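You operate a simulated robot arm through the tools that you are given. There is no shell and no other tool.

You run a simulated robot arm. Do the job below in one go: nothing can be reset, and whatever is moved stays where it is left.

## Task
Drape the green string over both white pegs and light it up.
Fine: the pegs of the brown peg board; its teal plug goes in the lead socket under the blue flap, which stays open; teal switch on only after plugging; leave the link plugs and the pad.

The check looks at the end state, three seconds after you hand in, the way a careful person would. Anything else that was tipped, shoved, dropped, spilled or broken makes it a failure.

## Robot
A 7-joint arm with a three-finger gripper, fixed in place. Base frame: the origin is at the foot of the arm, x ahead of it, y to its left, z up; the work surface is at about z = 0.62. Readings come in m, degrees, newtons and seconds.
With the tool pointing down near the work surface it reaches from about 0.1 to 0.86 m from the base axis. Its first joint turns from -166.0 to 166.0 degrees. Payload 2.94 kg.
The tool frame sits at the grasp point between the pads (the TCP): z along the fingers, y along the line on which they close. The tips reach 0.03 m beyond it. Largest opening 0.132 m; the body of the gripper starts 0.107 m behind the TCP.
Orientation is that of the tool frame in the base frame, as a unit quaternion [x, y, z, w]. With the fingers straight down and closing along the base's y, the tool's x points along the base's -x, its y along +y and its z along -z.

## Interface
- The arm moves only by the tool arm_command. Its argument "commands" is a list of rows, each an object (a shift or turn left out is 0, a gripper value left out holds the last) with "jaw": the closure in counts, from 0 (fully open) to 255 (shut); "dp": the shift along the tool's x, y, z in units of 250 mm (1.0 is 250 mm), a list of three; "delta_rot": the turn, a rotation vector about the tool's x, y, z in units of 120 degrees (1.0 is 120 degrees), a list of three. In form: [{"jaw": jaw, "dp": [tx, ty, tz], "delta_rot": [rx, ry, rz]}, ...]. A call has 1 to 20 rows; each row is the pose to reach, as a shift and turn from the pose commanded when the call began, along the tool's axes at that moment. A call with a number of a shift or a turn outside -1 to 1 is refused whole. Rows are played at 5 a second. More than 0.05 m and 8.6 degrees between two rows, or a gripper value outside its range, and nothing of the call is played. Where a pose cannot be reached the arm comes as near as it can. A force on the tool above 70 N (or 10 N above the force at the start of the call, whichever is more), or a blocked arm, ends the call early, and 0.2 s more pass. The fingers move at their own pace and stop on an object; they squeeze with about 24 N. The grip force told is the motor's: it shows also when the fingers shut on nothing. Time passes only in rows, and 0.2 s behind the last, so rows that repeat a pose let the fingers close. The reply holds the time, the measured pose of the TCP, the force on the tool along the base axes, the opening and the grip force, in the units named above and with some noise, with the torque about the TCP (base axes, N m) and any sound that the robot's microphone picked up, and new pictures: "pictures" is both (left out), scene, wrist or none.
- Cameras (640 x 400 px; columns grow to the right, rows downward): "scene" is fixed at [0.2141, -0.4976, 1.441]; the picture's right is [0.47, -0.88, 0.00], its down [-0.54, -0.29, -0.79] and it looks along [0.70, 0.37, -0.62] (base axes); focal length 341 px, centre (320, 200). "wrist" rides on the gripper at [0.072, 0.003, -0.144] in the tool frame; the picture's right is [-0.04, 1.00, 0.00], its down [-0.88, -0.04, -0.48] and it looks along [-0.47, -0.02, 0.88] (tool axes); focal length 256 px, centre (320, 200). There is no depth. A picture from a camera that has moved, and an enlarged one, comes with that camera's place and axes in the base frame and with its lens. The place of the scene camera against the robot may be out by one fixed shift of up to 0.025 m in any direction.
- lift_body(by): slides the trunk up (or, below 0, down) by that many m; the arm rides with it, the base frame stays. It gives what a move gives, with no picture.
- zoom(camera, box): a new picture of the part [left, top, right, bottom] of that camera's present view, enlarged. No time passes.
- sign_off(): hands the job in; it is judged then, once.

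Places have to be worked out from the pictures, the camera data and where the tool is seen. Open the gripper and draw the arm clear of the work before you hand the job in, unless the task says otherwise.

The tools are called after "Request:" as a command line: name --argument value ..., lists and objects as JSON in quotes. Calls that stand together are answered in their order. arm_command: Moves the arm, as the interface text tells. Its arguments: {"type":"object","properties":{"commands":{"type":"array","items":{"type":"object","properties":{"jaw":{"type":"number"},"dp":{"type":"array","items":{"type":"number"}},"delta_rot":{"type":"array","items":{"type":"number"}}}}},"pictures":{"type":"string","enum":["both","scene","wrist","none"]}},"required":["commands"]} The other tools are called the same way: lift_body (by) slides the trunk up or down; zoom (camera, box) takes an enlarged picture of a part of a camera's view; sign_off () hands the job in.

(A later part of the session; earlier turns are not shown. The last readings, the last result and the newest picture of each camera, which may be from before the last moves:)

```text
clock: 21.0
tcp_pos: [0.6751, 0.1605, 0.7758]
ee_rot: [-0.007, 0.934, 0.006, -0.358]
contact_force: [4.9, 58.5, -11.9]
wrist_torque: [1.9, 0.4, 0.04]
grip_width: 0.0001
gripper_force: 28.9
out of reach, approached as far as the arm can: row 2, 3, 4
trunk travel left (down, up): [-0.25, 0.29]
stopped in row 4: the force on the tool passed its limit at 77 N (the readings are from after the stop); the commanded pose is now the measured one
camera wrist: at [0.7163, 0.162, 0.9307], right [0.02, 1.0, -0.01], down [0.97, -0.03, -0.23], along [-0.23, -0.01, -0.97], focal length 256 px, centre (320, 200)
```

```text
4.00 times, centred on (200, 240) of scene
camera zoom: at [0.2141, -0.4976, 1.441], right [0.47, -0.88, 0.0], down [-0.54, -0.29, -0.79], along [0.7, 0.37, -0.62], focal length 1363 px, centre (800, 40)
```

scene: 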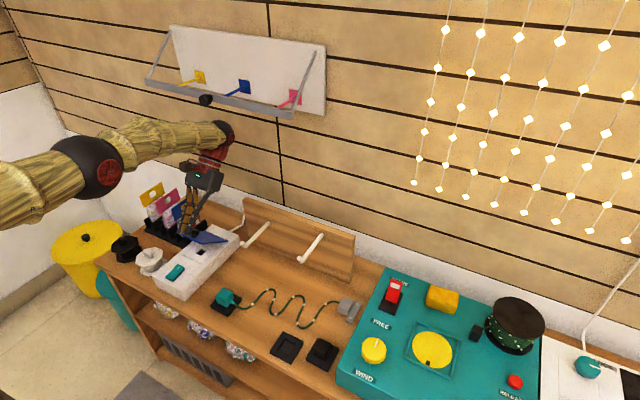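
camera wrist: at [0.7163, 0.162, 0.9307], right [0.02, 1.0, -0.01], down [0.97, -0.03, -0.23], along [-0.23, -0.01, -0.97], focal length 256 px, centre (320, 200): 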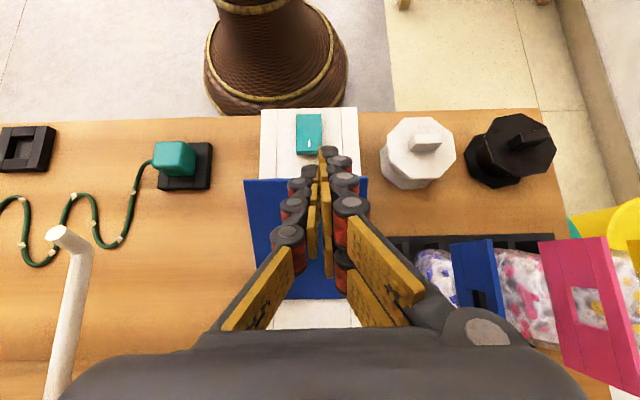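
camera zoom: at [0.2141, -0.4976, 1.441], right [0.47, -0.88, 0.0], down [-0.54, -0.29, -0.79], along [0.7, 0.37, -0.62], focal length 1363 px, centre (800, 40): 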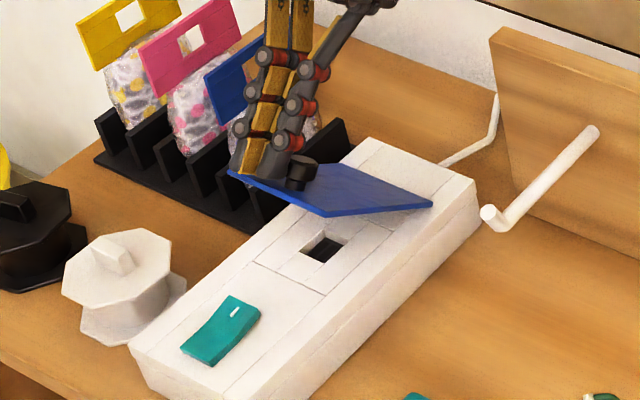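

The deeper tilt ran out of reach and the fingers slipped off beside the knob; the flap is at about 40° and nothing else moved. I lift away, return to vertical, and will push the flap's underside from the front.

Request:
arm_command --commands '[{"dp": [0.0535, 0.012, -0.0594]}, {"dp": [0.1635, 0.0, -0.122], "delta_rot": [0, -0.0625, 0]}, {"dp": [0.303, -0.02, -0.1575], "delta_rot": [0, -0.125, 0]}, {"dp": [0.416, -0.04, -0.1634], "delta_rot": [0, -0.1875, 0]}, {"dp": [0.461, -0.04, -0.123], "delta_rot": [0, -0.25, 0]}, {"dp": [0.464, -0.04, -0.067], "delta_rot": [0, -0.3125, 0]}, {"dp": [0.437, -0.04, -0.037], "delta_rot": [0, -0.35, 0]}, {"dp": [0.437, -0.04, -0.037], "delta_rot": [0, -0.35, 0]}]' --pictures "both"

Request:
zoom --camera "scene" --box '[150, 190, 250, 290]'

Request:
zoom --camera "wrist" --box '[230, 50, 410, 190]'

```text
clock: 21.3
tcp_pos: [0.6777, 0.1619, 0.7803]
ee_rot: [-0.006, 0.936, 0.01, -0.353]
contact_force: [17.0, 43.6, -13.2]
wrist_torque: [1.2, -0.92, 0.38]
grip_width: 0.0002
gripper_force: 28.2
trunk travel left (down, up): [-0.25, 0.29]
stopped in row 1: the force on the tool passed its limit at 76 N (the readings are from after the stop); the commanded pose is now the measured one
camera wrist: at [0.7178, 0.161, 0.9346], right [0.03, 1.0, -0.01], down [0.97, -0.03, -0.22], along [-0.22, 0.0, -0.97], focal length 256 px, centre (320, 200)
```

scene: 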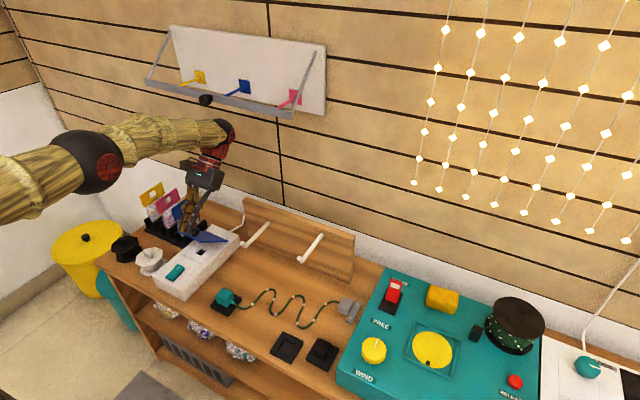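
wrist: 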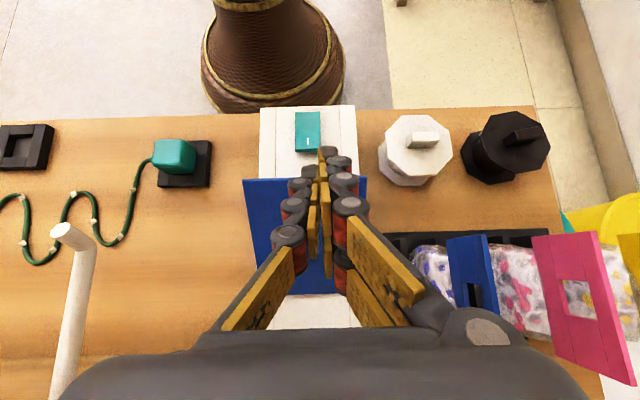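

```text
4.00 times, centred on (200, 240) of scene
camera zoom: at [0.2141, -0.4976, 1.441], right [0.47, -0.88, 0.0], down [-0.54, -0.29, -0.79], along [0.7, 0.37, -0.62], focal length 1363 px, centre (800, 40)
```

zoom: 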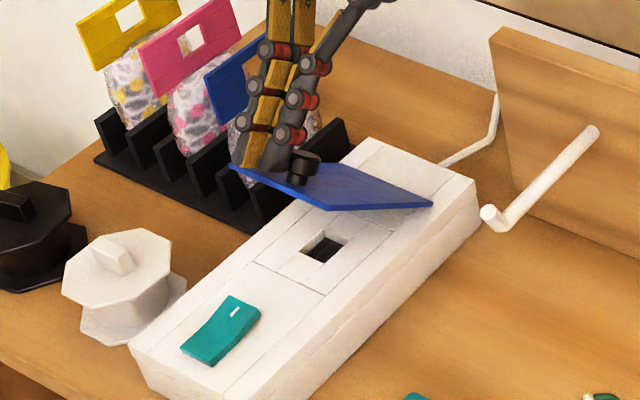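

```text
2.86 times, centred on (320, 120) of wrist
camera zoom: at [0.7178, 0.161, 0.9346], right [0.03, 1.0, -0.01], down [0.97, -0.03, -0.22], along [-0.22, 0.0, -0.97], focal length 731 px, centre (320, 429)
```

zoom: 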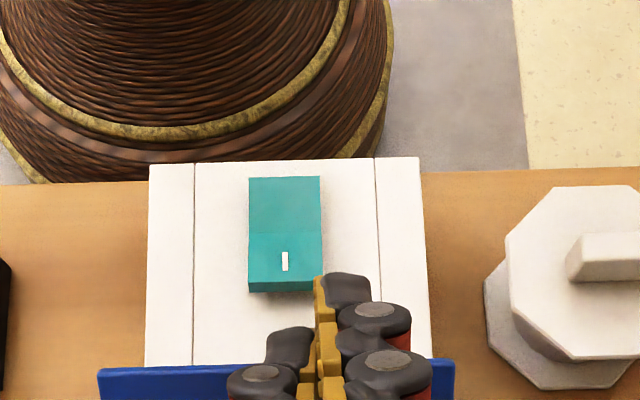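

The fingertips are pressed against the knob's neck from its +y side. I slide purely in +y first to free them.

Request:
arm_command --commands '[{"dp": [0, 0.012, 0]}, {"dp": [0, 0.024, 0]}, {"dp": [0, 0.036, 0]}, {"dp": [0, 0.036, 0]}]' --pictures "wrist"

```text
clock: 22.3
tcp_pos: [0.676, 0.1635, 0.7807]
ee_rot: [-0.004, 0.935, 0.006, -0.355]
contact_force: [0.7, -0.1, 0.4]
wrist_torque: [0.01, 0.0, 0.03]
grip_width: 0.0002
gripper_force: 28.5
trunk travel left (down, up): [-0.25, 0.29]
camera wrist: at [0.7163, 0.164, 0.9355], right [0.03, 1.0, -0.01], down [0.97, -0.03, -0.23], along [-0.23, -0.01, -0.97], focal length 256 px, centre (320, 200)
```

wrist: 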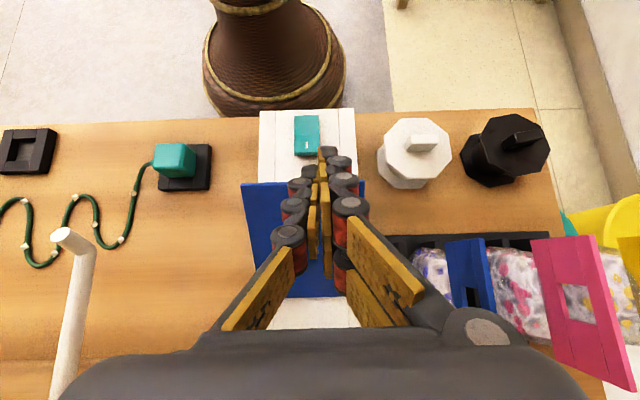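

Contact is gone. Now I lift up and back while returning the tool to vertical.

Request:
arm_command --commands '[{"dp": [0.0535, 0.0, -0.0594]}, {"dp": [0.1635, 0.0, -0.122], "delta_rot": [0, -0.0625, 0]}, {"dp": [0.303, -0.02, -0.1575], "delta_rot": [0, -0.125, 0]}, {"dp": [0.416, -0.05, -0.1634], "delta_rot": [0, -0.1875, 0]}, {"dp": [0.461, -0.06, -0.123], "delta_rot": [0, -0.25, 0]}, {"dp": [0.464, -0.06, -0.067], "delta_rot": [0, -0.3125, 0]}, {"dp": [0.437, -0.06, -0.037], "delta_rot": [0, -0.347, 0]}, {"dp": [0.437, -0.06, -0.037], "delta_rot": [0, -0.347, 0]}]' --pictures "both"

Request:
zoom --camera "scene" --box '[150, 190, 250, 290]'

Request:
zoom --camera "wrist" --box '[230, 50, 410, 190]'

```text
clock: 24.1
tcp_pos: [0.5998, 0.1481, 0.8604]
ee_rot: [-0.002, 1.0, 0.008, -0.001]
contact_force: [0.5, -0.6, 0.6]
wrist_torque: [0.01, -0.02, 0.02]
grip_width: 0.0
gripper_force: 28.4
trunk travel left (down, up): [-0.25, 0.29]
camera wrist: at [0.5267, 0.1481, 1.0043], right [0.04, 1.0, 0.02], down [0.88, -0.04, 0.47], along [0.47, 0.0, -0.88], focal length 256 px, centre (320, 200)
```

scene: 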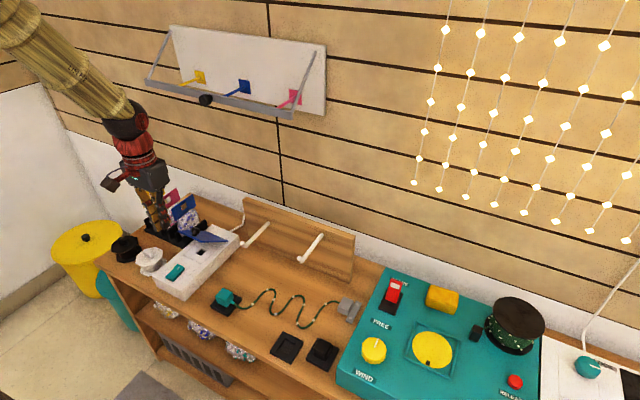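
wrist: 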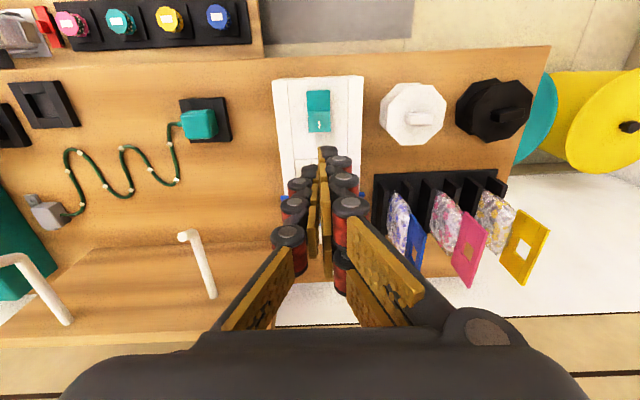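

```text
4.00 times, centred on (200, 240) of scene
camera zoom: at [0.2141, -0.4976, 1.441], right [0.47, -0.88, 0.0], down [-0.54, -0.29, -0.79], along [0.7, 0.37, -0.62], focal length 1363 px, centre (800, 40)
```

zoom: 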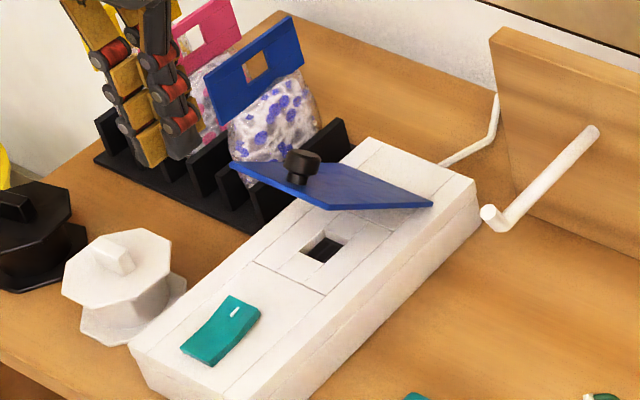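

```text
2.86 times, centred on (320, 120) of wrist
camera zoom: at [0.5267, 0.1481, 1.0043], right [0.04, 1.0, 0.02], down [0.88, -0.04, 0.47], along [0.47, 0.0, -0.88], focal length 731 px, centre (320, 429)
```

zoom: 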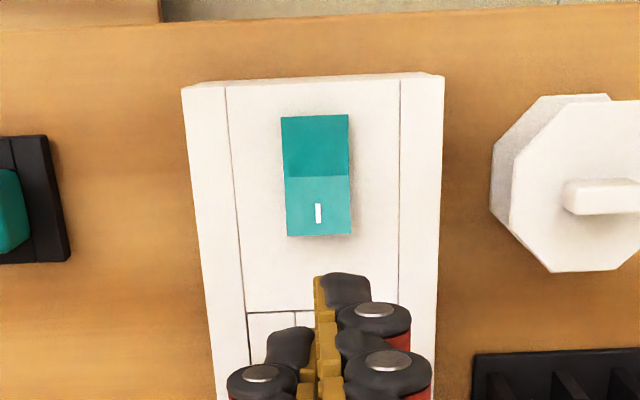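

The flap stays at about 40° with its near edge around (0.657, z 0.753). I pitch the closed fingers 30° forward and come down in front of it at a safe height above the switch.

Request:
arm_command --commands '[{"dp": [0, 0.004, 0.08], "delta_rot": [0.003, -0.0625, 0]}, {"dp": [0, 0.008, 0.16], "delta_rot": [0.0076, -0.125, 0]}, {"dp": [0, 0.0096, 0.22], "delta_rot": [0.0076, -0.1875, 0]}, {"dp": [0, 0.0096, 0.28], "delta_rot": [0.0076, -0.25, 0]}, {"dp": [0, 0.0096, 0.28], "delta_rot": [0.0076, -0.25, 0]}]' --pictures "both"

Request:
zoom --camera "wrist" --box '[230, 70, 410, 210]'

```text
clock: 25.3
tcp_pos: [0.5985, 0.1523, 0.7905]
ee_rot: [0.0, 0.966, 0.001, 0.258]
contact_force: [-1.2, -0.6, -2.0]
wrist_torque: [0.02, -0.15, 0.0]
grip_width: 0.0001
gripper_force: 29.2
trunk travel left (down, up): [-0.25, 0.29]
camera wrist: at [0.4647, 0.1546, 0.8777], right [0.04, 1.0, 0.02], down [0.53, -0.04, 0.85], along [0.85, -0.02, -0.53], focal length 256 px, centre (320, 200)
```

scene: 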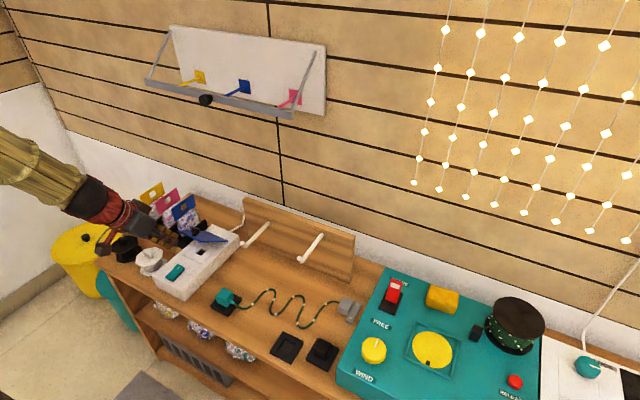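
wrist: 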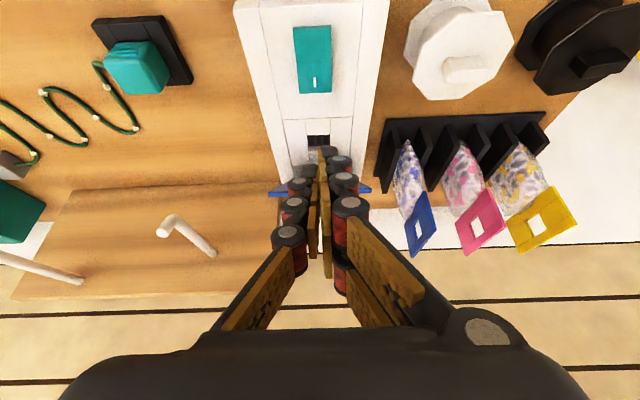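

```text
2.86 times, centred on (320, 140) of wrist
camera zoom: at [0.4647, 0.1546, 0.8777], right [0.04, 1.0, 0.02], down [0.53, -0.04, 0.85], along [0.85, -0.02, -0.53], focal length 731 px, centre (320, 371)
```

zoom: 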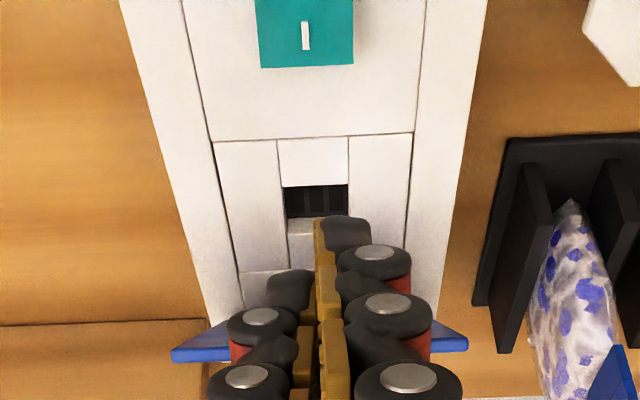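

The flap edge is confirmed at about z 0.75. I dip the fingertips under the flap and sweep up and forward along its arc to about 60°.

Request:
arm_command --commands '[{"dp": [0.005, -0.003, 0.063]}, {"dp": [0.0102, -0.006, 0.1257]}, {"dp": [-0.009, -0.006, 0.1645]}, {"dp": [-0.0281, -0.006, 0.2033]}, {"dp": [-0.061, -0.006, 0.205]}, {"dp": [-0.0935, -0.006, 0.207]}, {"dp": [-0.133, -0.006, 0.196]}, {"dp": [-0.1722, -0.006, 0.1858]}, {"dp": [-0.213, -0.006, 0.182]}, {"dp": [-0.2534, -0.006, 0.1786]}]' --pictures "both"

Request:
zoom --camera "scene" --box '[150, 190, 250, 290]'

```text
clock: 27.5
tcp_pos: [0.6771, 0.1505, 0.7844]
ee_rot: [0.0, 0.967, 0.0, 0.257]
contact_force: [-1.0, -0.1, 0.9]
wrist_torque: [-0.05, -0.03, -0.01]
grip_width: 0.0
gripper_force: 28.5
trunk travel left (down, up): [-0.25, 0.29]
camera wrist: at [0.542, 0.1529, 0.8721], right [0.04, 1.0, 0.02], down [0.53, -0.04, 0.85], along [0.85, -0.02, -0.53], focal length 256 px, centre (320, 200)
```

scene: 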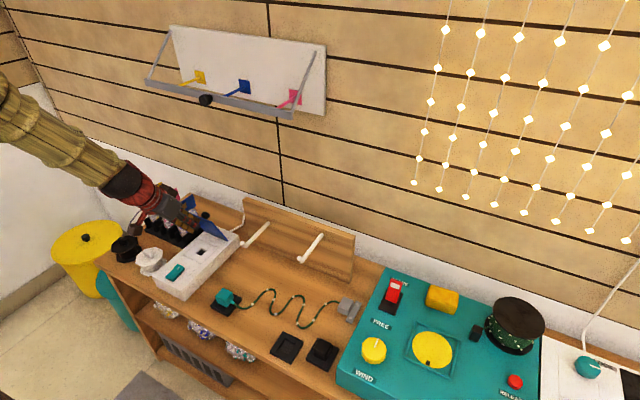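
wrist: 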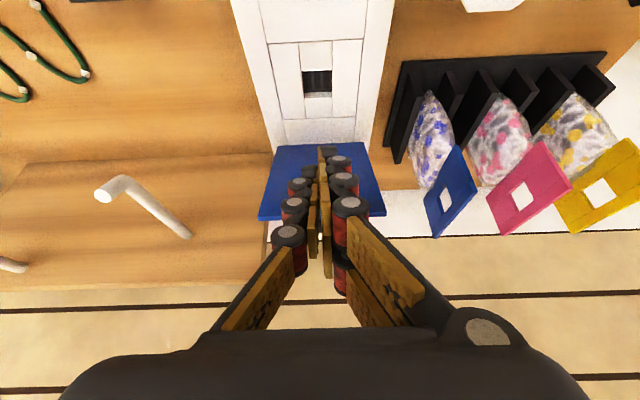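

```text
4.00 times, centred on (200, 240) of scene
camera zoom: at [0.2141, -0.4976, 1.441], right [0.47, -0.88, 0.0], down [-0.54, -0.29, -0.79], along [0.7, 0.37, -0.62], focal length 1363 px, centre (800, 40)
```

zoom: 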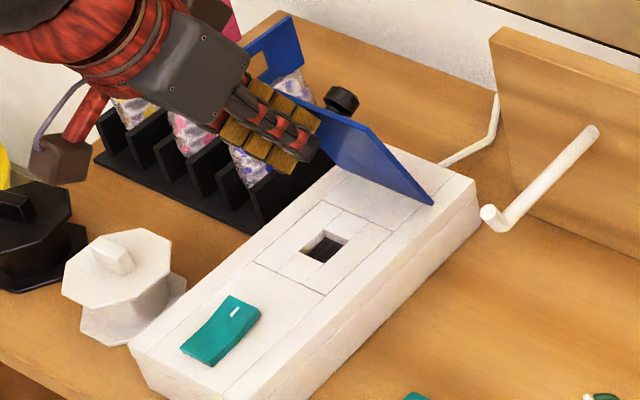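

That works smoothly: the flap is at about 65° with little force. I continue the sweep to about 90°.

Request:
arm_command --commands '[{"dp": [-0.033, 0, 0.007]}, {"dp": [-0.066, 0, 0.0136]}, {"dp": [-0.098, 0, 0.022]}, {"dp": [-0.13, 0, 0.0307]}, {"dp": [-0.16, 0, 0.045]}, {"dp": [-0.19, 0, 0.059]}, {"dp": [-0.19, 0, 0.059]}]' --pictures "both"

Request:
zoom --camera "scene" --box '[150, 180, 260, 290]'

```text
clock: 29.1
tcp_pos: [0.7259, 0.1506, 0.7945]
ee_rot: [0.002, 0.966, 0.0, 0.258]
contact_force: [0.0, -0.3, -0.2]
wrist_torque: [0.01, 0.03, 0.01]
grip_width: 0.0
gripper_force: 28.3
trunk travel left (down, up): [-0.25, 0.29]
camera wrist: at [0.5909, 0.1529, 0.8825], right [0.04, 1.0, 0.02], down [0.52, -0.04, 0.85], along [0.85, -0.02, -0.53], focal length 256 px, centre (320, 200)
```

scene: 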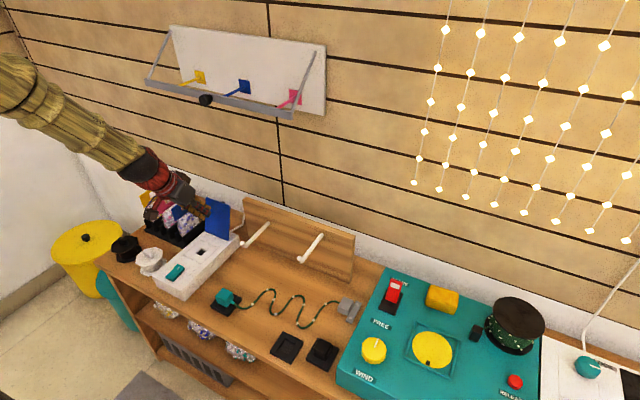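
wrist: 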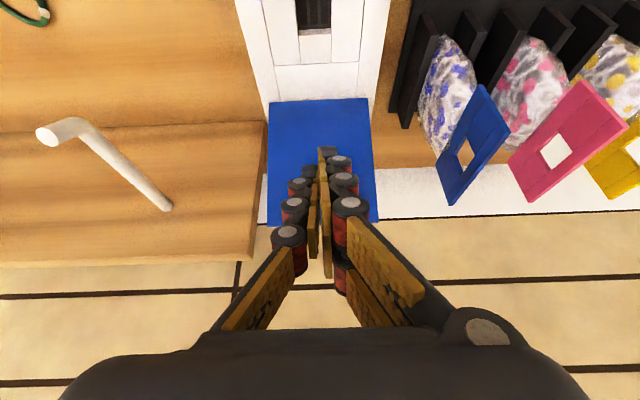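

```text
3.64 times, centred on (205, 235) of scene
camera zoom: at [0.2141, -0.4976, 1.441], right [0.47, -0.88, 0.0], down [-0.54, -0.29, -0.79], along [0.7, 0.37, -0.62], focal length 1239 px, centre (738, 73)
```

zoom: 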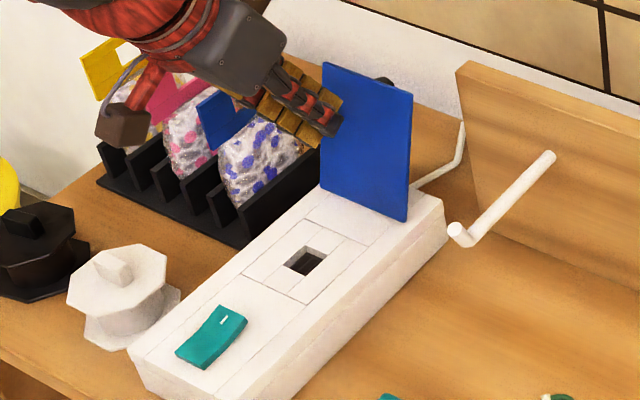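

The flap stands at about 90°. I push it a bit further, to roughly 103°, for clearance, and then back off.

Request:
arm_command --commands '[{"dp": [-0.018, 0, 0.014]}, {"dp": [-0.036, 0, 0.028]}, {"dp": [-0.054, 0, 0.042]}, {"dp": [-0.072, 0, 0.056]}, {"dp": [-0.072, 0, 0.056]}]' --pictures "both"

Request:
zoom --camera "scene" --box '[150, 180, 260, 290]'

```text
clock: 30.3
tcp_pos: [0.7491, 0.1498, 0.7899]
ee_rot: [0.0, 0.966, 0.001, 0.258]
contact_force: [0.5, 0.1, 0.1]
wrist_torque: [-0.01, -0.03, -0.02]
grip_width: 0.0001
gripper_force: 28.3
trunk travel left (down, up): [-0.25, 0.29]
camera wrist: at [0.6136, 0.1526, 0.8797], right [0.04, 1.0, 0.02], down [0.53, -0.04, 0.85], along [0.85, -0.02, -0.53], focal length 256 px, centre (320, 200)
```

scene: 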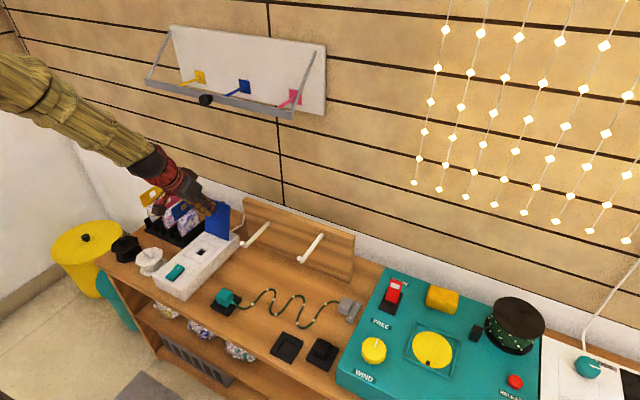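
wrist: 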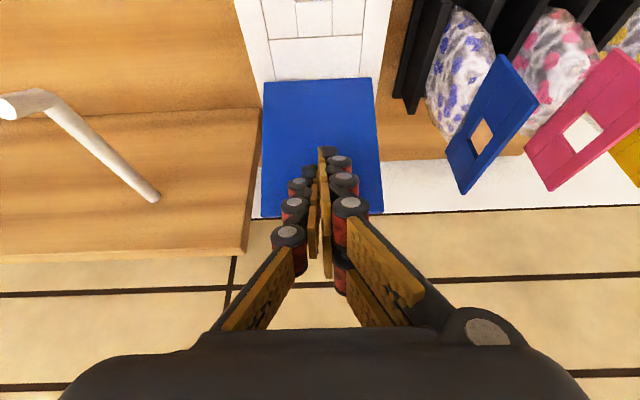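

```text
3.64 times, centred on (205, 235) of scene
camera zoom: at [0.2141, -0.4976, 1.441], right [0.47, -0.88, 0.0], down [-0.54, -0.29, -0.79], along [0.7, 0.37, -0.62], focal length 1239 px, centre (738, 73)
```

zoom: 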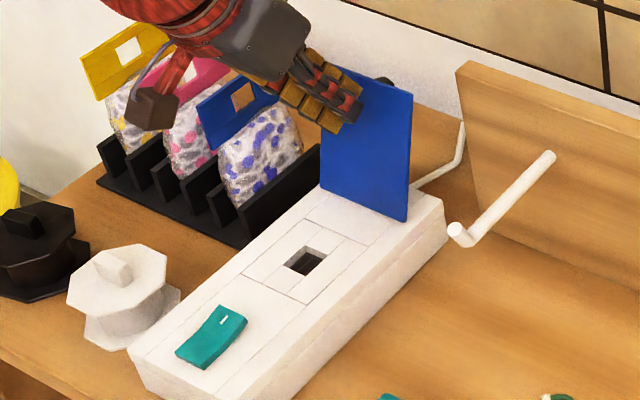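

The flap is past vertical and the contact force is nil. I withdraw backwards and up to vertical to look at the socket from above.

Request:
arm_command --commands '[{"dp": [0.104, 0, -0.06]}, {"dp": [0.168, 0, -0.189], "delta_rot": [0, 0.0625, 0]}, {"dp": [0.177, 0, -0.333], "delta_rot": [0, 0.125, 0]}, {"dp": [0.152, 0, -0.457], "delta_rot": [0, 0.1875, 0]}, {"dp": [0.112, 0, -0.526], "delta_rot": [0, 0.25, 0]}, {"dp": [0.112, 0, -0.526], "delta_rot": [0, 0.25, 0]}]' --pictures "both"

Request:
zoom --camera "wrist" --box '[220, 30, 420, 170]'

Request:
zoom --camera "scene" --box '[150, 180, 260, 290]'

```text
clock: 31.7
tcp_pos: [0.6582, 0.1498, 0.8923]
ee_rot: [0.0, 1.0, 0.0, -0.002]
contact_force: [0.6, -0.3, -0.4]
wrist_torque: [0.05, 0.04, -0.02]
grip_width: 0.0
gripper_force: 28.5
trunk travel left (down, up): [-0.25, 0.29]
camera wrist: at [0.586, 0.1522, 1.0353], right [0.04, 1.0, 0.0], down [0.88, -0.04, 0.47], along [0.47, -0.02, -0.88], focal length 256 px, centre (320, 200)
```

scene: 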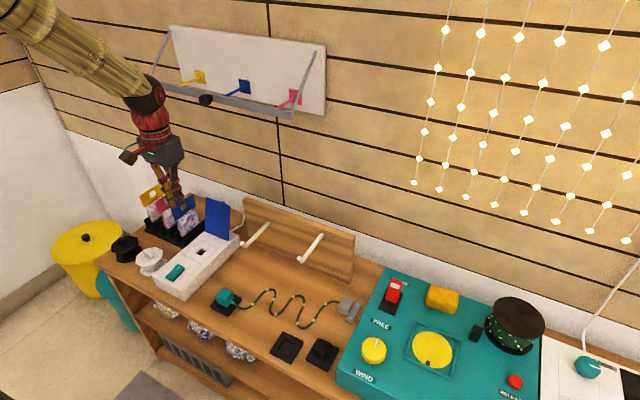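
wrist: 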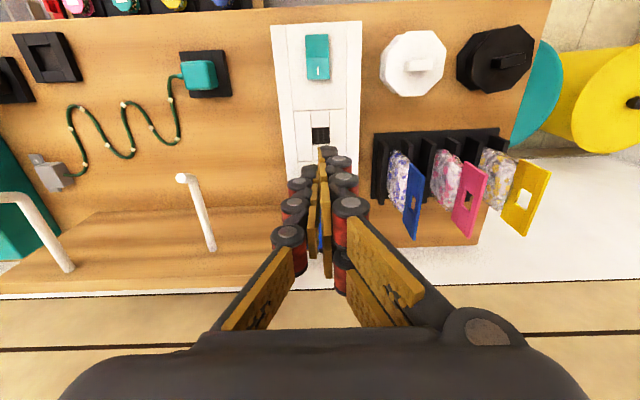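

```text
2.86 times, centred on (320, 100) of wrist
camera zoom: at [0.586, 0.1522, 1.0353], right [0.04, 1.0, 0.0], down [0.88, -0.04, 0.47], along [0.47, -0.02, -0.88], focal length 731 px, centre (320, 486)
```

zoom: 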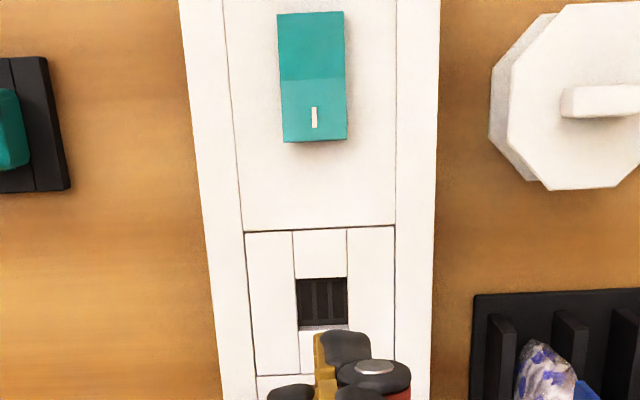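

```text
3.64 times, centred on (205, 235) of scene
camera zoom: at [0.2141, -0.4976, 1.441], right [0.47, -0.88, 0.0], down [-0.54, -0.29, -0.79], along [0.7, 0.37, -0.62], focal length 1239 px, centre (738, 73)
```

zoom: 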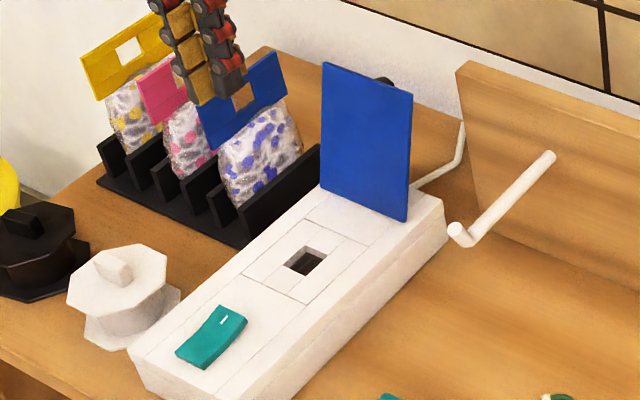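

The socket is a 25 mm square hole centred at about (0.676, 0.150) in the box top. The switch is untouched and the flap stands open. I zoom on the pegs, the plug and the string to plan the draping.

Request:
zoom --camera "wrist" --box '[0, 150, 250, 300]'

Request:
zoom --camera "wrist" --box '[140, 30, 260, 110]'

Request:
zoom --camera "scene" --box '[225, 190, 365, 280]'

Request:
zoom --camera "scene" --box '[200, 270, 370, 370]'

```text
2.56 times, centred on (125, 225) of wrist
camera zoom: at [0.586, 0.1522, 1.0353], right [0.04, 1.0, 0.0], down [0.88, -0.04, 0.47], along [0.47, -0.02, -0.88], focal length 655 px, centre (819, 136)
```

zoom: 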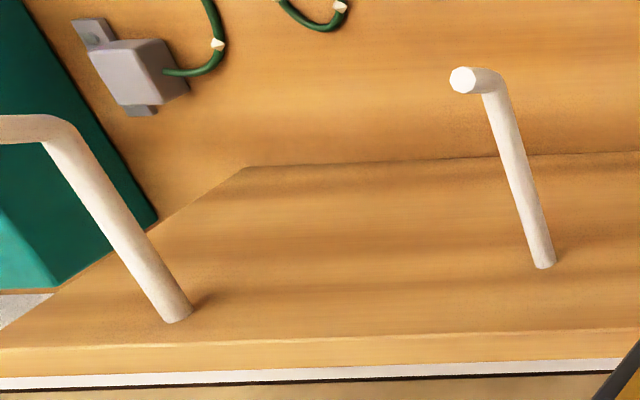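

```text
5.00 times, centred on (200, 70) of wrist
camera zoom: at [0.586, 0.1522, 1.0353], right [0.04, 1.0, 0.0], down [0.88, -0.04, 0.47], along [0.47, -0.02, -0.88], focal length 1280 px, centre (920, 850)
```

zoom: 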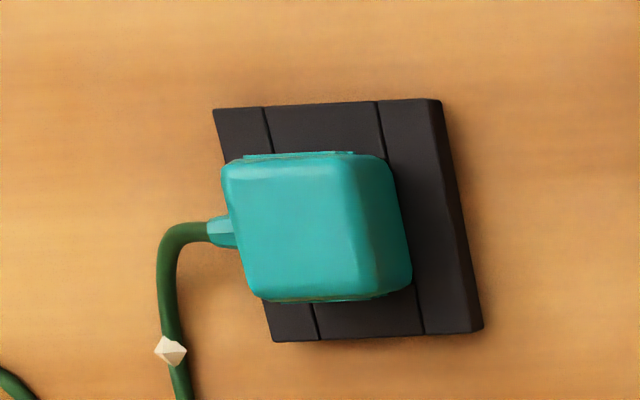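

```text
4.44 times, centred on (295, 235) of scene
camera zoom: at [0.2141, -0.4976, 1.441], right [0.47, -0.88, 0.0], down [-0.54, -0.29, -0.79], along [0.7, 0.37, -0.62], focal length 1514 px, centre (431, 44)
```

zoom: 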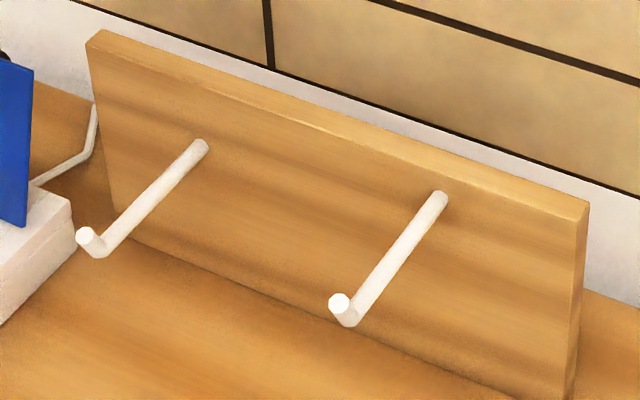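

```text
3.76 times, centred on (285, 320) of scene
camera zoom: at [0.2141, -0.4976, 1.441], right [0.47, -0.88, 0.0], down [-0.54, -0.29, -0.79], along [0.7, 0.37, -0.62], focal length 1283 px, centre (452, -252)
```

zoom: 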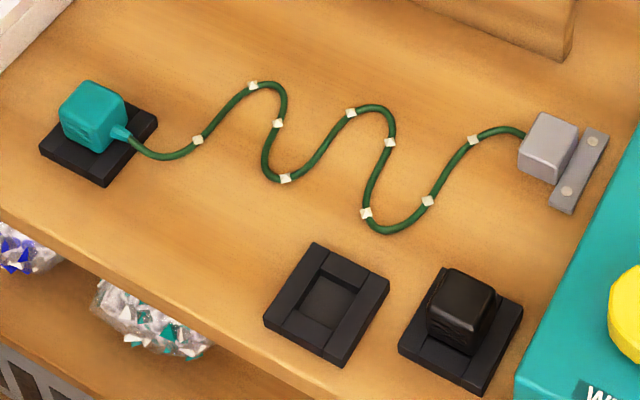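

Pegs: the left rod is at y≈-0.005, z≈0.757 and the right rod at y≈-0.175, z≈0.79. Both run x≈0.70–0.80 with upturned lips. The plug is a cube of about 35 mm at (0.595, -0.010), its top near z 0.665 and its cord leaving toward -y. I yaw the tool 90° so the fingers close along x and move above the plug.

Request:
arm_command --commands '[{"jaw": 90, "dp": [0.021, -0.053, 0.02], "delta_rot": [0, 0, 0.0625]}, {"dp": [0.042, -0.107, 0.04], "delta_rot": [0, 0, 0.125]}, {"dp": [0.063, -0.16, 0.06], "delta_rot": [0, 0, 0.1875]}, {"dp": [0.084, -0.213, 0.08], "delta_rot": [0, 0, 0.25]}, {"dp": [0.105, -0.267, 0.1], "delta_rot": [0, 0, 0.3125]}, {"dp": [0.126, -0.32, 0.12], "delta_rot": [0, 0, 0.375]}, {"dp": [0.147, -0.373, 0.14], "delta_rot": [0, 0, 0.4375]}, {"dp": [0.168, -0.427, 0.16], "delta_rot": [0, 0, 0.5]}, {"dp": [0.189, -0.48, 0.18], "delta_rot": [0, 0, 0.5625]}, {"dp": [0.21, -0.533, 0.2], "delta_rot": [0, 0, 0.625]}, {"dp": [0.231, -0.587, 0.22], "delta_rot": [0, 0, 0.6875]}, {"dp": [0.2528, -0.64, 0.24], "delta_rot": [0, 0, 0.75]}, {"dp": [0.2528, -0.64, 0.24], "delta_rot": [0, 0, 0.75]}]' --pictures "both"

```text
clock: 34.5
tcp_pos: [0.595, -0.0107, 0.8296]
ee_rot: [0.708, 0.706, 0.001, -0.001]
contact_force: [-0.7, 0.0, -0.1]
wrist_torque: [0.01, -0.01, -0.04]
grip_width: 0.0854
gripper_force: 0.1
trunk travel left (down, up): [-0.25, 0.29]
camera wrist: at [0.5979, 0.0617, 0.973], right [1.0, -0.05, 0.0], down [-0.04, -0.88, 0.47], along [-0.02, -0.47, -0.88], focal length 256 px, centre (320, 200)
```

scene: 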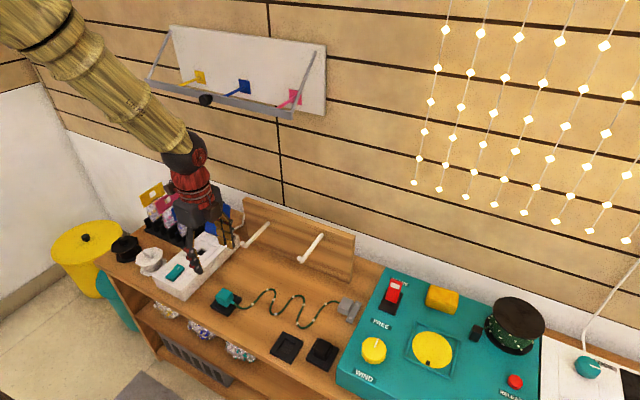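
wrist: 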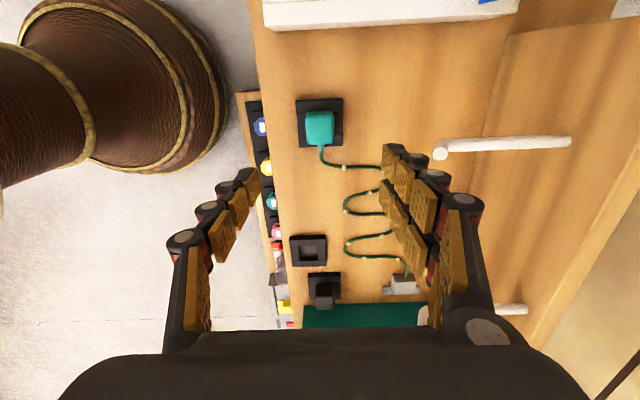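

The tool is yawed with the camera on the +y side. I zoom to check the plug's alignment under the TCP before going down.

Request:
zoom --camera "wrist" --box '[260, 80, 380, 170]'

Request:
zoom --camera "wrist" --box '[400, 60, 620, 340]'

```text
4.44 times, centred on (320, 125) of wrist
camera zoom: at [0.5979, 0.0617, 0.973], right [1.0, -0.05, 0.0], down [-0.04, -0.88, 0.47], along [-0.02, -0.47, -0.88], focal length 1138 px, centre (320, 533)
```

zoom: 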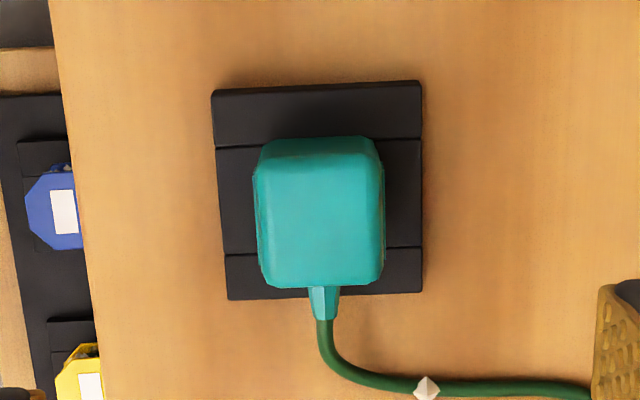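

```text
1.43 times, centred on (510, 200) of wrist
camera zoom: at [0.5979, 0.0617, 0.973], right [1.0, -0.05, 0.0], down [-0.04, -0.88, 0.47], along [-0.02, -0.47, -0.88], focal length 366 px, centre (49, 200)
```

zoom: 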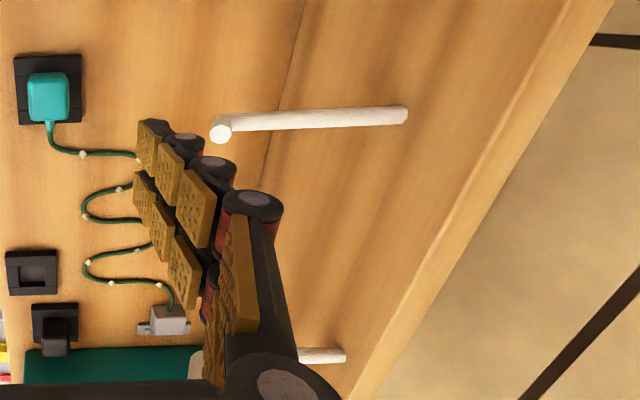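

The plug centre is at (0.5946, -0.0097), within 1 mm of the TCP. I descend until the tips are about 17 mm above the table (z TCP 0.668) with the fingers still open.

Request:
arm_command --commands '[{"dp": [0.004, 0, 0.13]}, {"dp": [0.004, 0, 0.26]}, {"dp": [0.004, 0, 0.38]}, {"dp": [0.004, 0, 0.48]}, {"dp": [0.004, 0, 0.56]}, {"dp": [0.004, 0, 0.61]}, {"dp": [0.004, 0, 0.635]}, {"dp": [0.004, 0, 0.635]}]' --pictures "both"

Request:
zoom --camera "wrist" --box '[200, 120, 440, 270]'

Request:
zoom --camera "scene" --box '[180, 250, 280, 330]'

```text
clock: 36.3
tcp_pos: [0.594, -0.0083, 0.6718]
ee_rot: [0.707, 0.707, 0.0, -0.001]
contact_force: [0.0, 0.6, -0.7]
wrist_torque: [0.0, -0.04, -0.02]
grip_width: 0.0852
gripper_force: 0.2
trunk travel left (down, up): [-0.25, 0.29]
camera wrist: at [0.5963, 0.0643, 0.8152], right [1.0, -0.04, 0.0], down [-0.04, -0.88, 0.47], along [-0.02, -0.47, -0.88], focal length 256 px, centre (320, 200)
```

scene: 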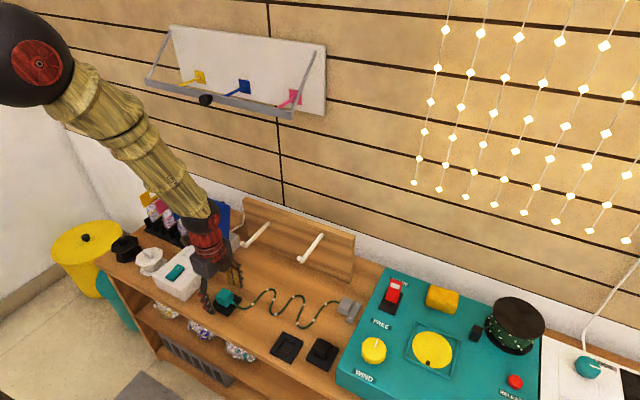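
wrist: 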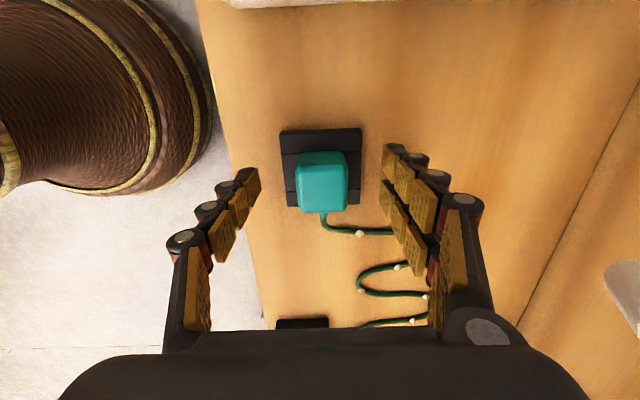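

```text
2.67 times, centred on (320, 195) of wrist
camera zoom: at [0.5963, 0.0643, 0.8152], right [1.0, -0.04, 0.0], down [-0.04, -0.88, 0.47], along [-0.02, -0.47, -0.88], focal length 683 px, centre (320, 213)
```

zoom: 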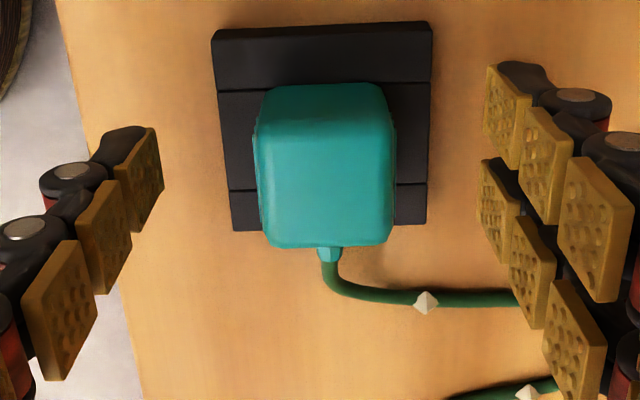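

```text
5.00 times, centred on (230, 290) of scene
camera zoom: at [0.2141, -0.4976, 1.441], right [0.47, -0.88, 0.0], down [-0.54, -0.29, -0.79], along [0.7, 0.37, -0.62], focal length 1704 px, centre (770, -250)
```

zoom: 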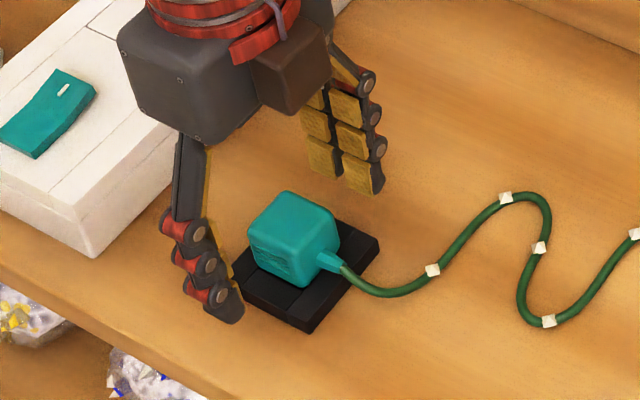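

The fingers straddle the plug in x with the cord out the -y side. I close and check the grip.

Request:
arm_command --commands '[{"jaw": 255}, {"jaw": 255}, {"jaw": 255}, {"jaw": 255}, {"jaw": 255}]' --pictures "wrist"

Request:
zoom --camera "wrist" --box '[200, 120, 440, 270]'

```text
clock: 37.5
tcp_pos: [0.5933, -0.0075, 0.6718]
ee_rot: [0.707, 0.707, -0.001, -0.002]
contact_force: [2.2, -0.8, 2.5]
wrist_torque: [0.07, 0.0, -0.03]
grip_width: 0.0331
gripper_force: 23.7
trunk travel left (down, up): [-0.25, 0.29]
camera wrist: at [0.5965, 0.0643, 0.8155], right [1.0, -0.04, 0.0], down [-0.04, -0.88, 0.47], along [-0.02, -0.47, -0.88], focal length 256 px, centre (320, 200)
```

wrist: 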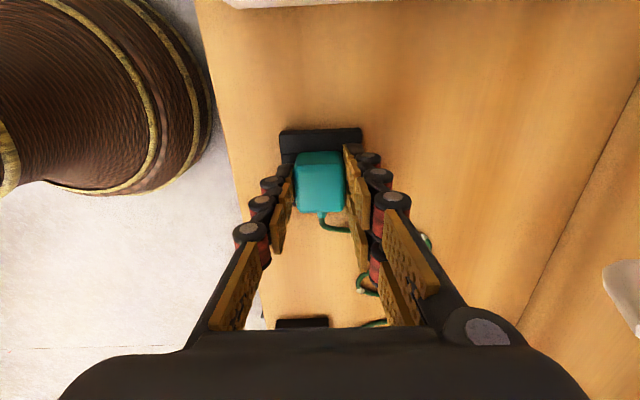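

```text
2.67 times, centred on (320, 195) of wrist
camera zoom: at [0.5965, 0.0643, 0.8155], right [1.0, -0.04, 0.0], down [-0.04, -0.88, 0.47], along [-0.02, -0.47, -0.88], focal length 683 px, centre (320, 213)
```

zoom: 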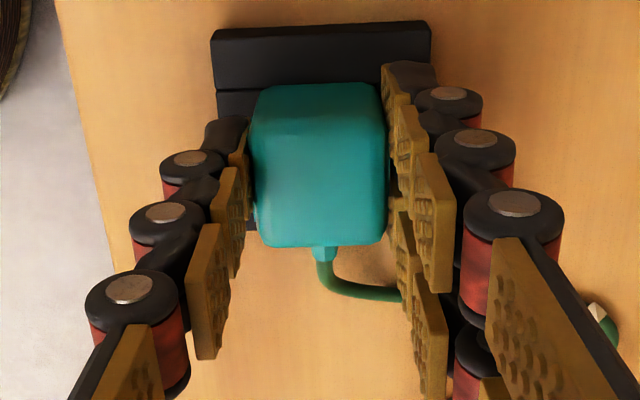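

The plug is gripped (33 mm). I lift straight up slowly, 40 mm, and check that the pad stays on the table.

Request:
arm_command --commands '[{"dp": [0, 0, -0.02]}, {"dp": [0, 0, -0.05]}, {"dp": [0, 0, -0.08]}, {"dp": [0, 0, -0.12]}, {"dp": [0, 0, -0.16]}, {"dp": [0, 0, -0.16]}]' --pictures "both"

Request:
zoom --camera "wrist" --box '[200, 100, 440, 250]'

Request:
zoom --camera "scene" --box '[180, 240, 300, 340]'

```text
clock: 38.9
tcp_pos: [0.594, -0.0089, 0.7109]
ee_rot: [0.707, 0.707, 0.0, -0.001]
contact_force: [0.0, 0.1, -0.8]
wrist_torque: [0.03, 0.0, 0.04]
grip_width: 0.0329
gripper_force: 23.9
trunk travel left (down, up): [-0.25, 0.29]
camera wrist: at [0.5969, 0.0632, 0.8546], right [1.0, -0.04, 0.0], down [-0.04, -0.88, 0.47], along [-0.02, -0.47, -0.88], focal length 256 px, centre (320, 200)
```

scene: 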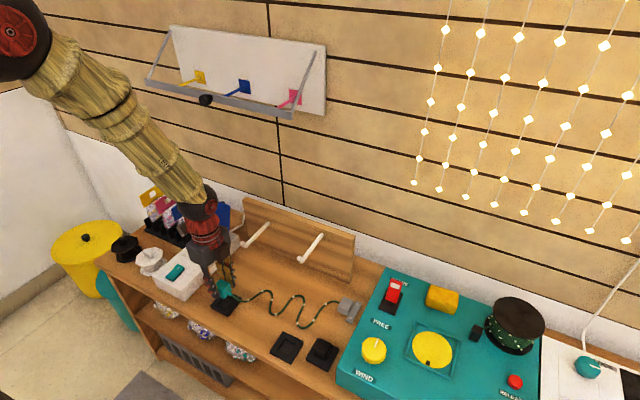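
wrist: 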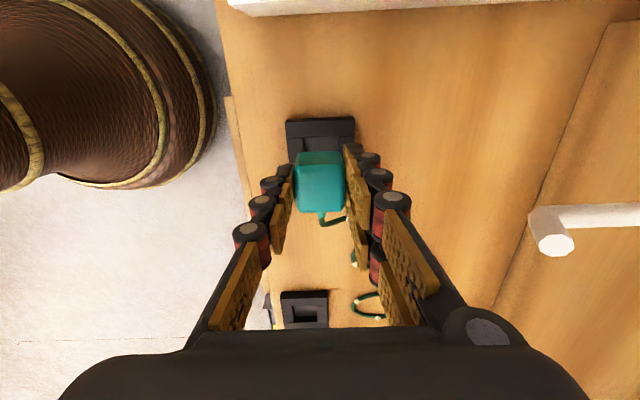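

```text
2.67 times, centred on (320, 175) of wrist
camera zoom: at [0.5969, 0.0632, 0.8546], right [1.0, -0.04, 0.0], down [-0.04, -0.88, 0.47], along [-0.02, -0.47, -0.88], focal length 683 px, centre (320, 267)
```

zoom: 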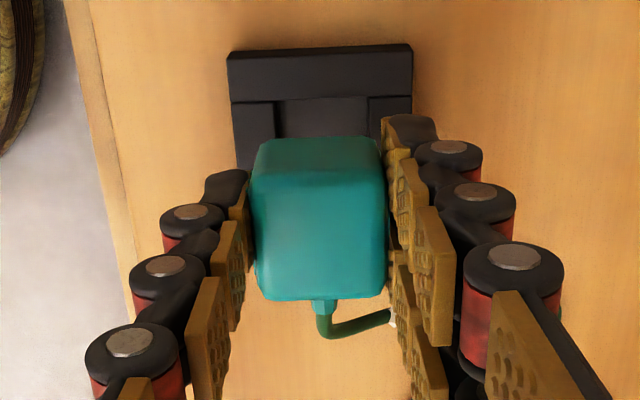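

```text
4.00 times, centred on (240, 290) of scene
camera zoom: at [0.2141, -0.4976, 1.441], right [0.47, -0.88, 0.0], down [-0.54, -0.29, -0.79], along [0.7, 0.37, -0.62], focal length 1363 px, centre (640, -160)
```

zoom: 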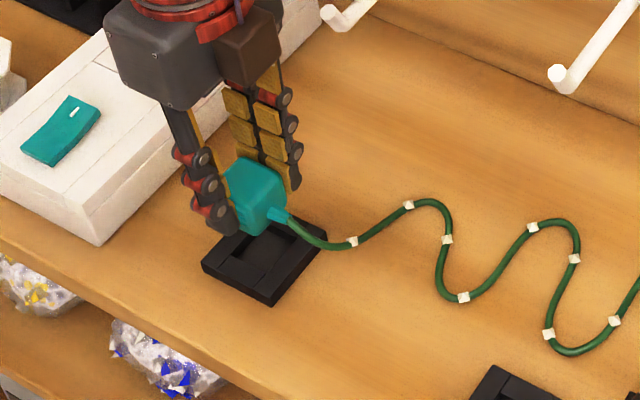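

The plug came out cleanly and the pad stayed put. I now carry the plug up and to the right, staying in front of the pegs, so the string comes away from under the right peg before I take it over the top.

Request:
arm_command --commands '[{"dp": [0, 0, -0.1]}, {"dp": [0, 0, -0.2]}, {"dp": [-0.04, 0, -0.28]}, {"dp": [-0.1, 0, -0.35]}, {"dp": [-0.18, 0.004, -0.42]}, {"dp": [-0.27, 0.004, -0.48]}, {"dp": [-0.36, 0.008, -0.52]}, {"dp": [-0.45, 0.008, -0.56]}, {"dp": [-0.55, 0.012, -0.6]}, {"dp": [-0.644, 0.012, -0.62]}, {"dp": [-0.644, 0.012, -0.62]}]' --pictures "both"

Request:
zoom --camera "scene" --box '[190, 190, 390, 340]'

```text
clock: 41.3
tcp_pos: [0.5976, -0.1691, 0.8679]
ee_rot: [0.707, 0.707, 0.0, -0.002]
contact_force: [0.6, 0.4, 0.7]
wrist_torque: [-0.01, -0.01, 0.0]
grip_width: 0.0331
gripper_force: 24.3
trunk travel left (down, up): [-0.25, 0.29]
camera wrist: at [0.5997, -0.0977, 1.0113], right [1.0, -0.04, 0.0], down [-0.04, -0.88, 0.47], along [-0.02, -0.47, -0.88], focal length 256 px, centre (320, 200)
```

scene: 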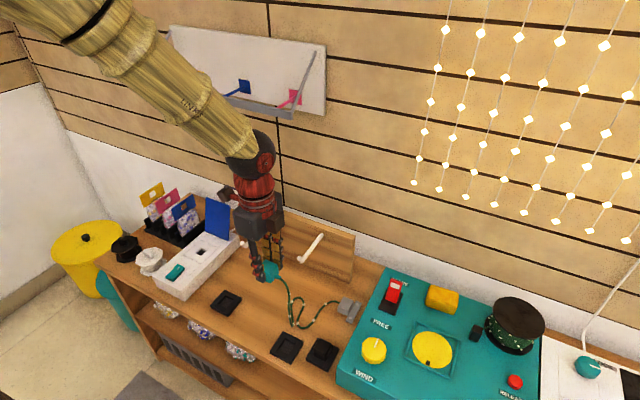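
wrist: 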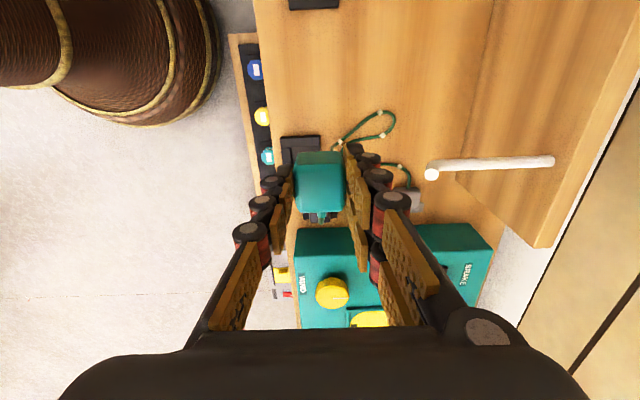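

```text
2.67 times, centred on (290, 265) of scene
camera zoom: at [0.2141, -0.4976, 1.441], right [0.47, -0.88, 0.0], down [-0.54, -0.29, -0.79], along [0.7, 0.37, -0.62], focal length 909 px, centre (400, 27)
```

zoom: 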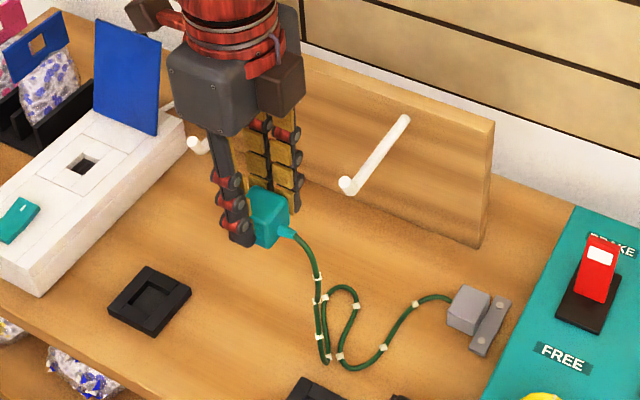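

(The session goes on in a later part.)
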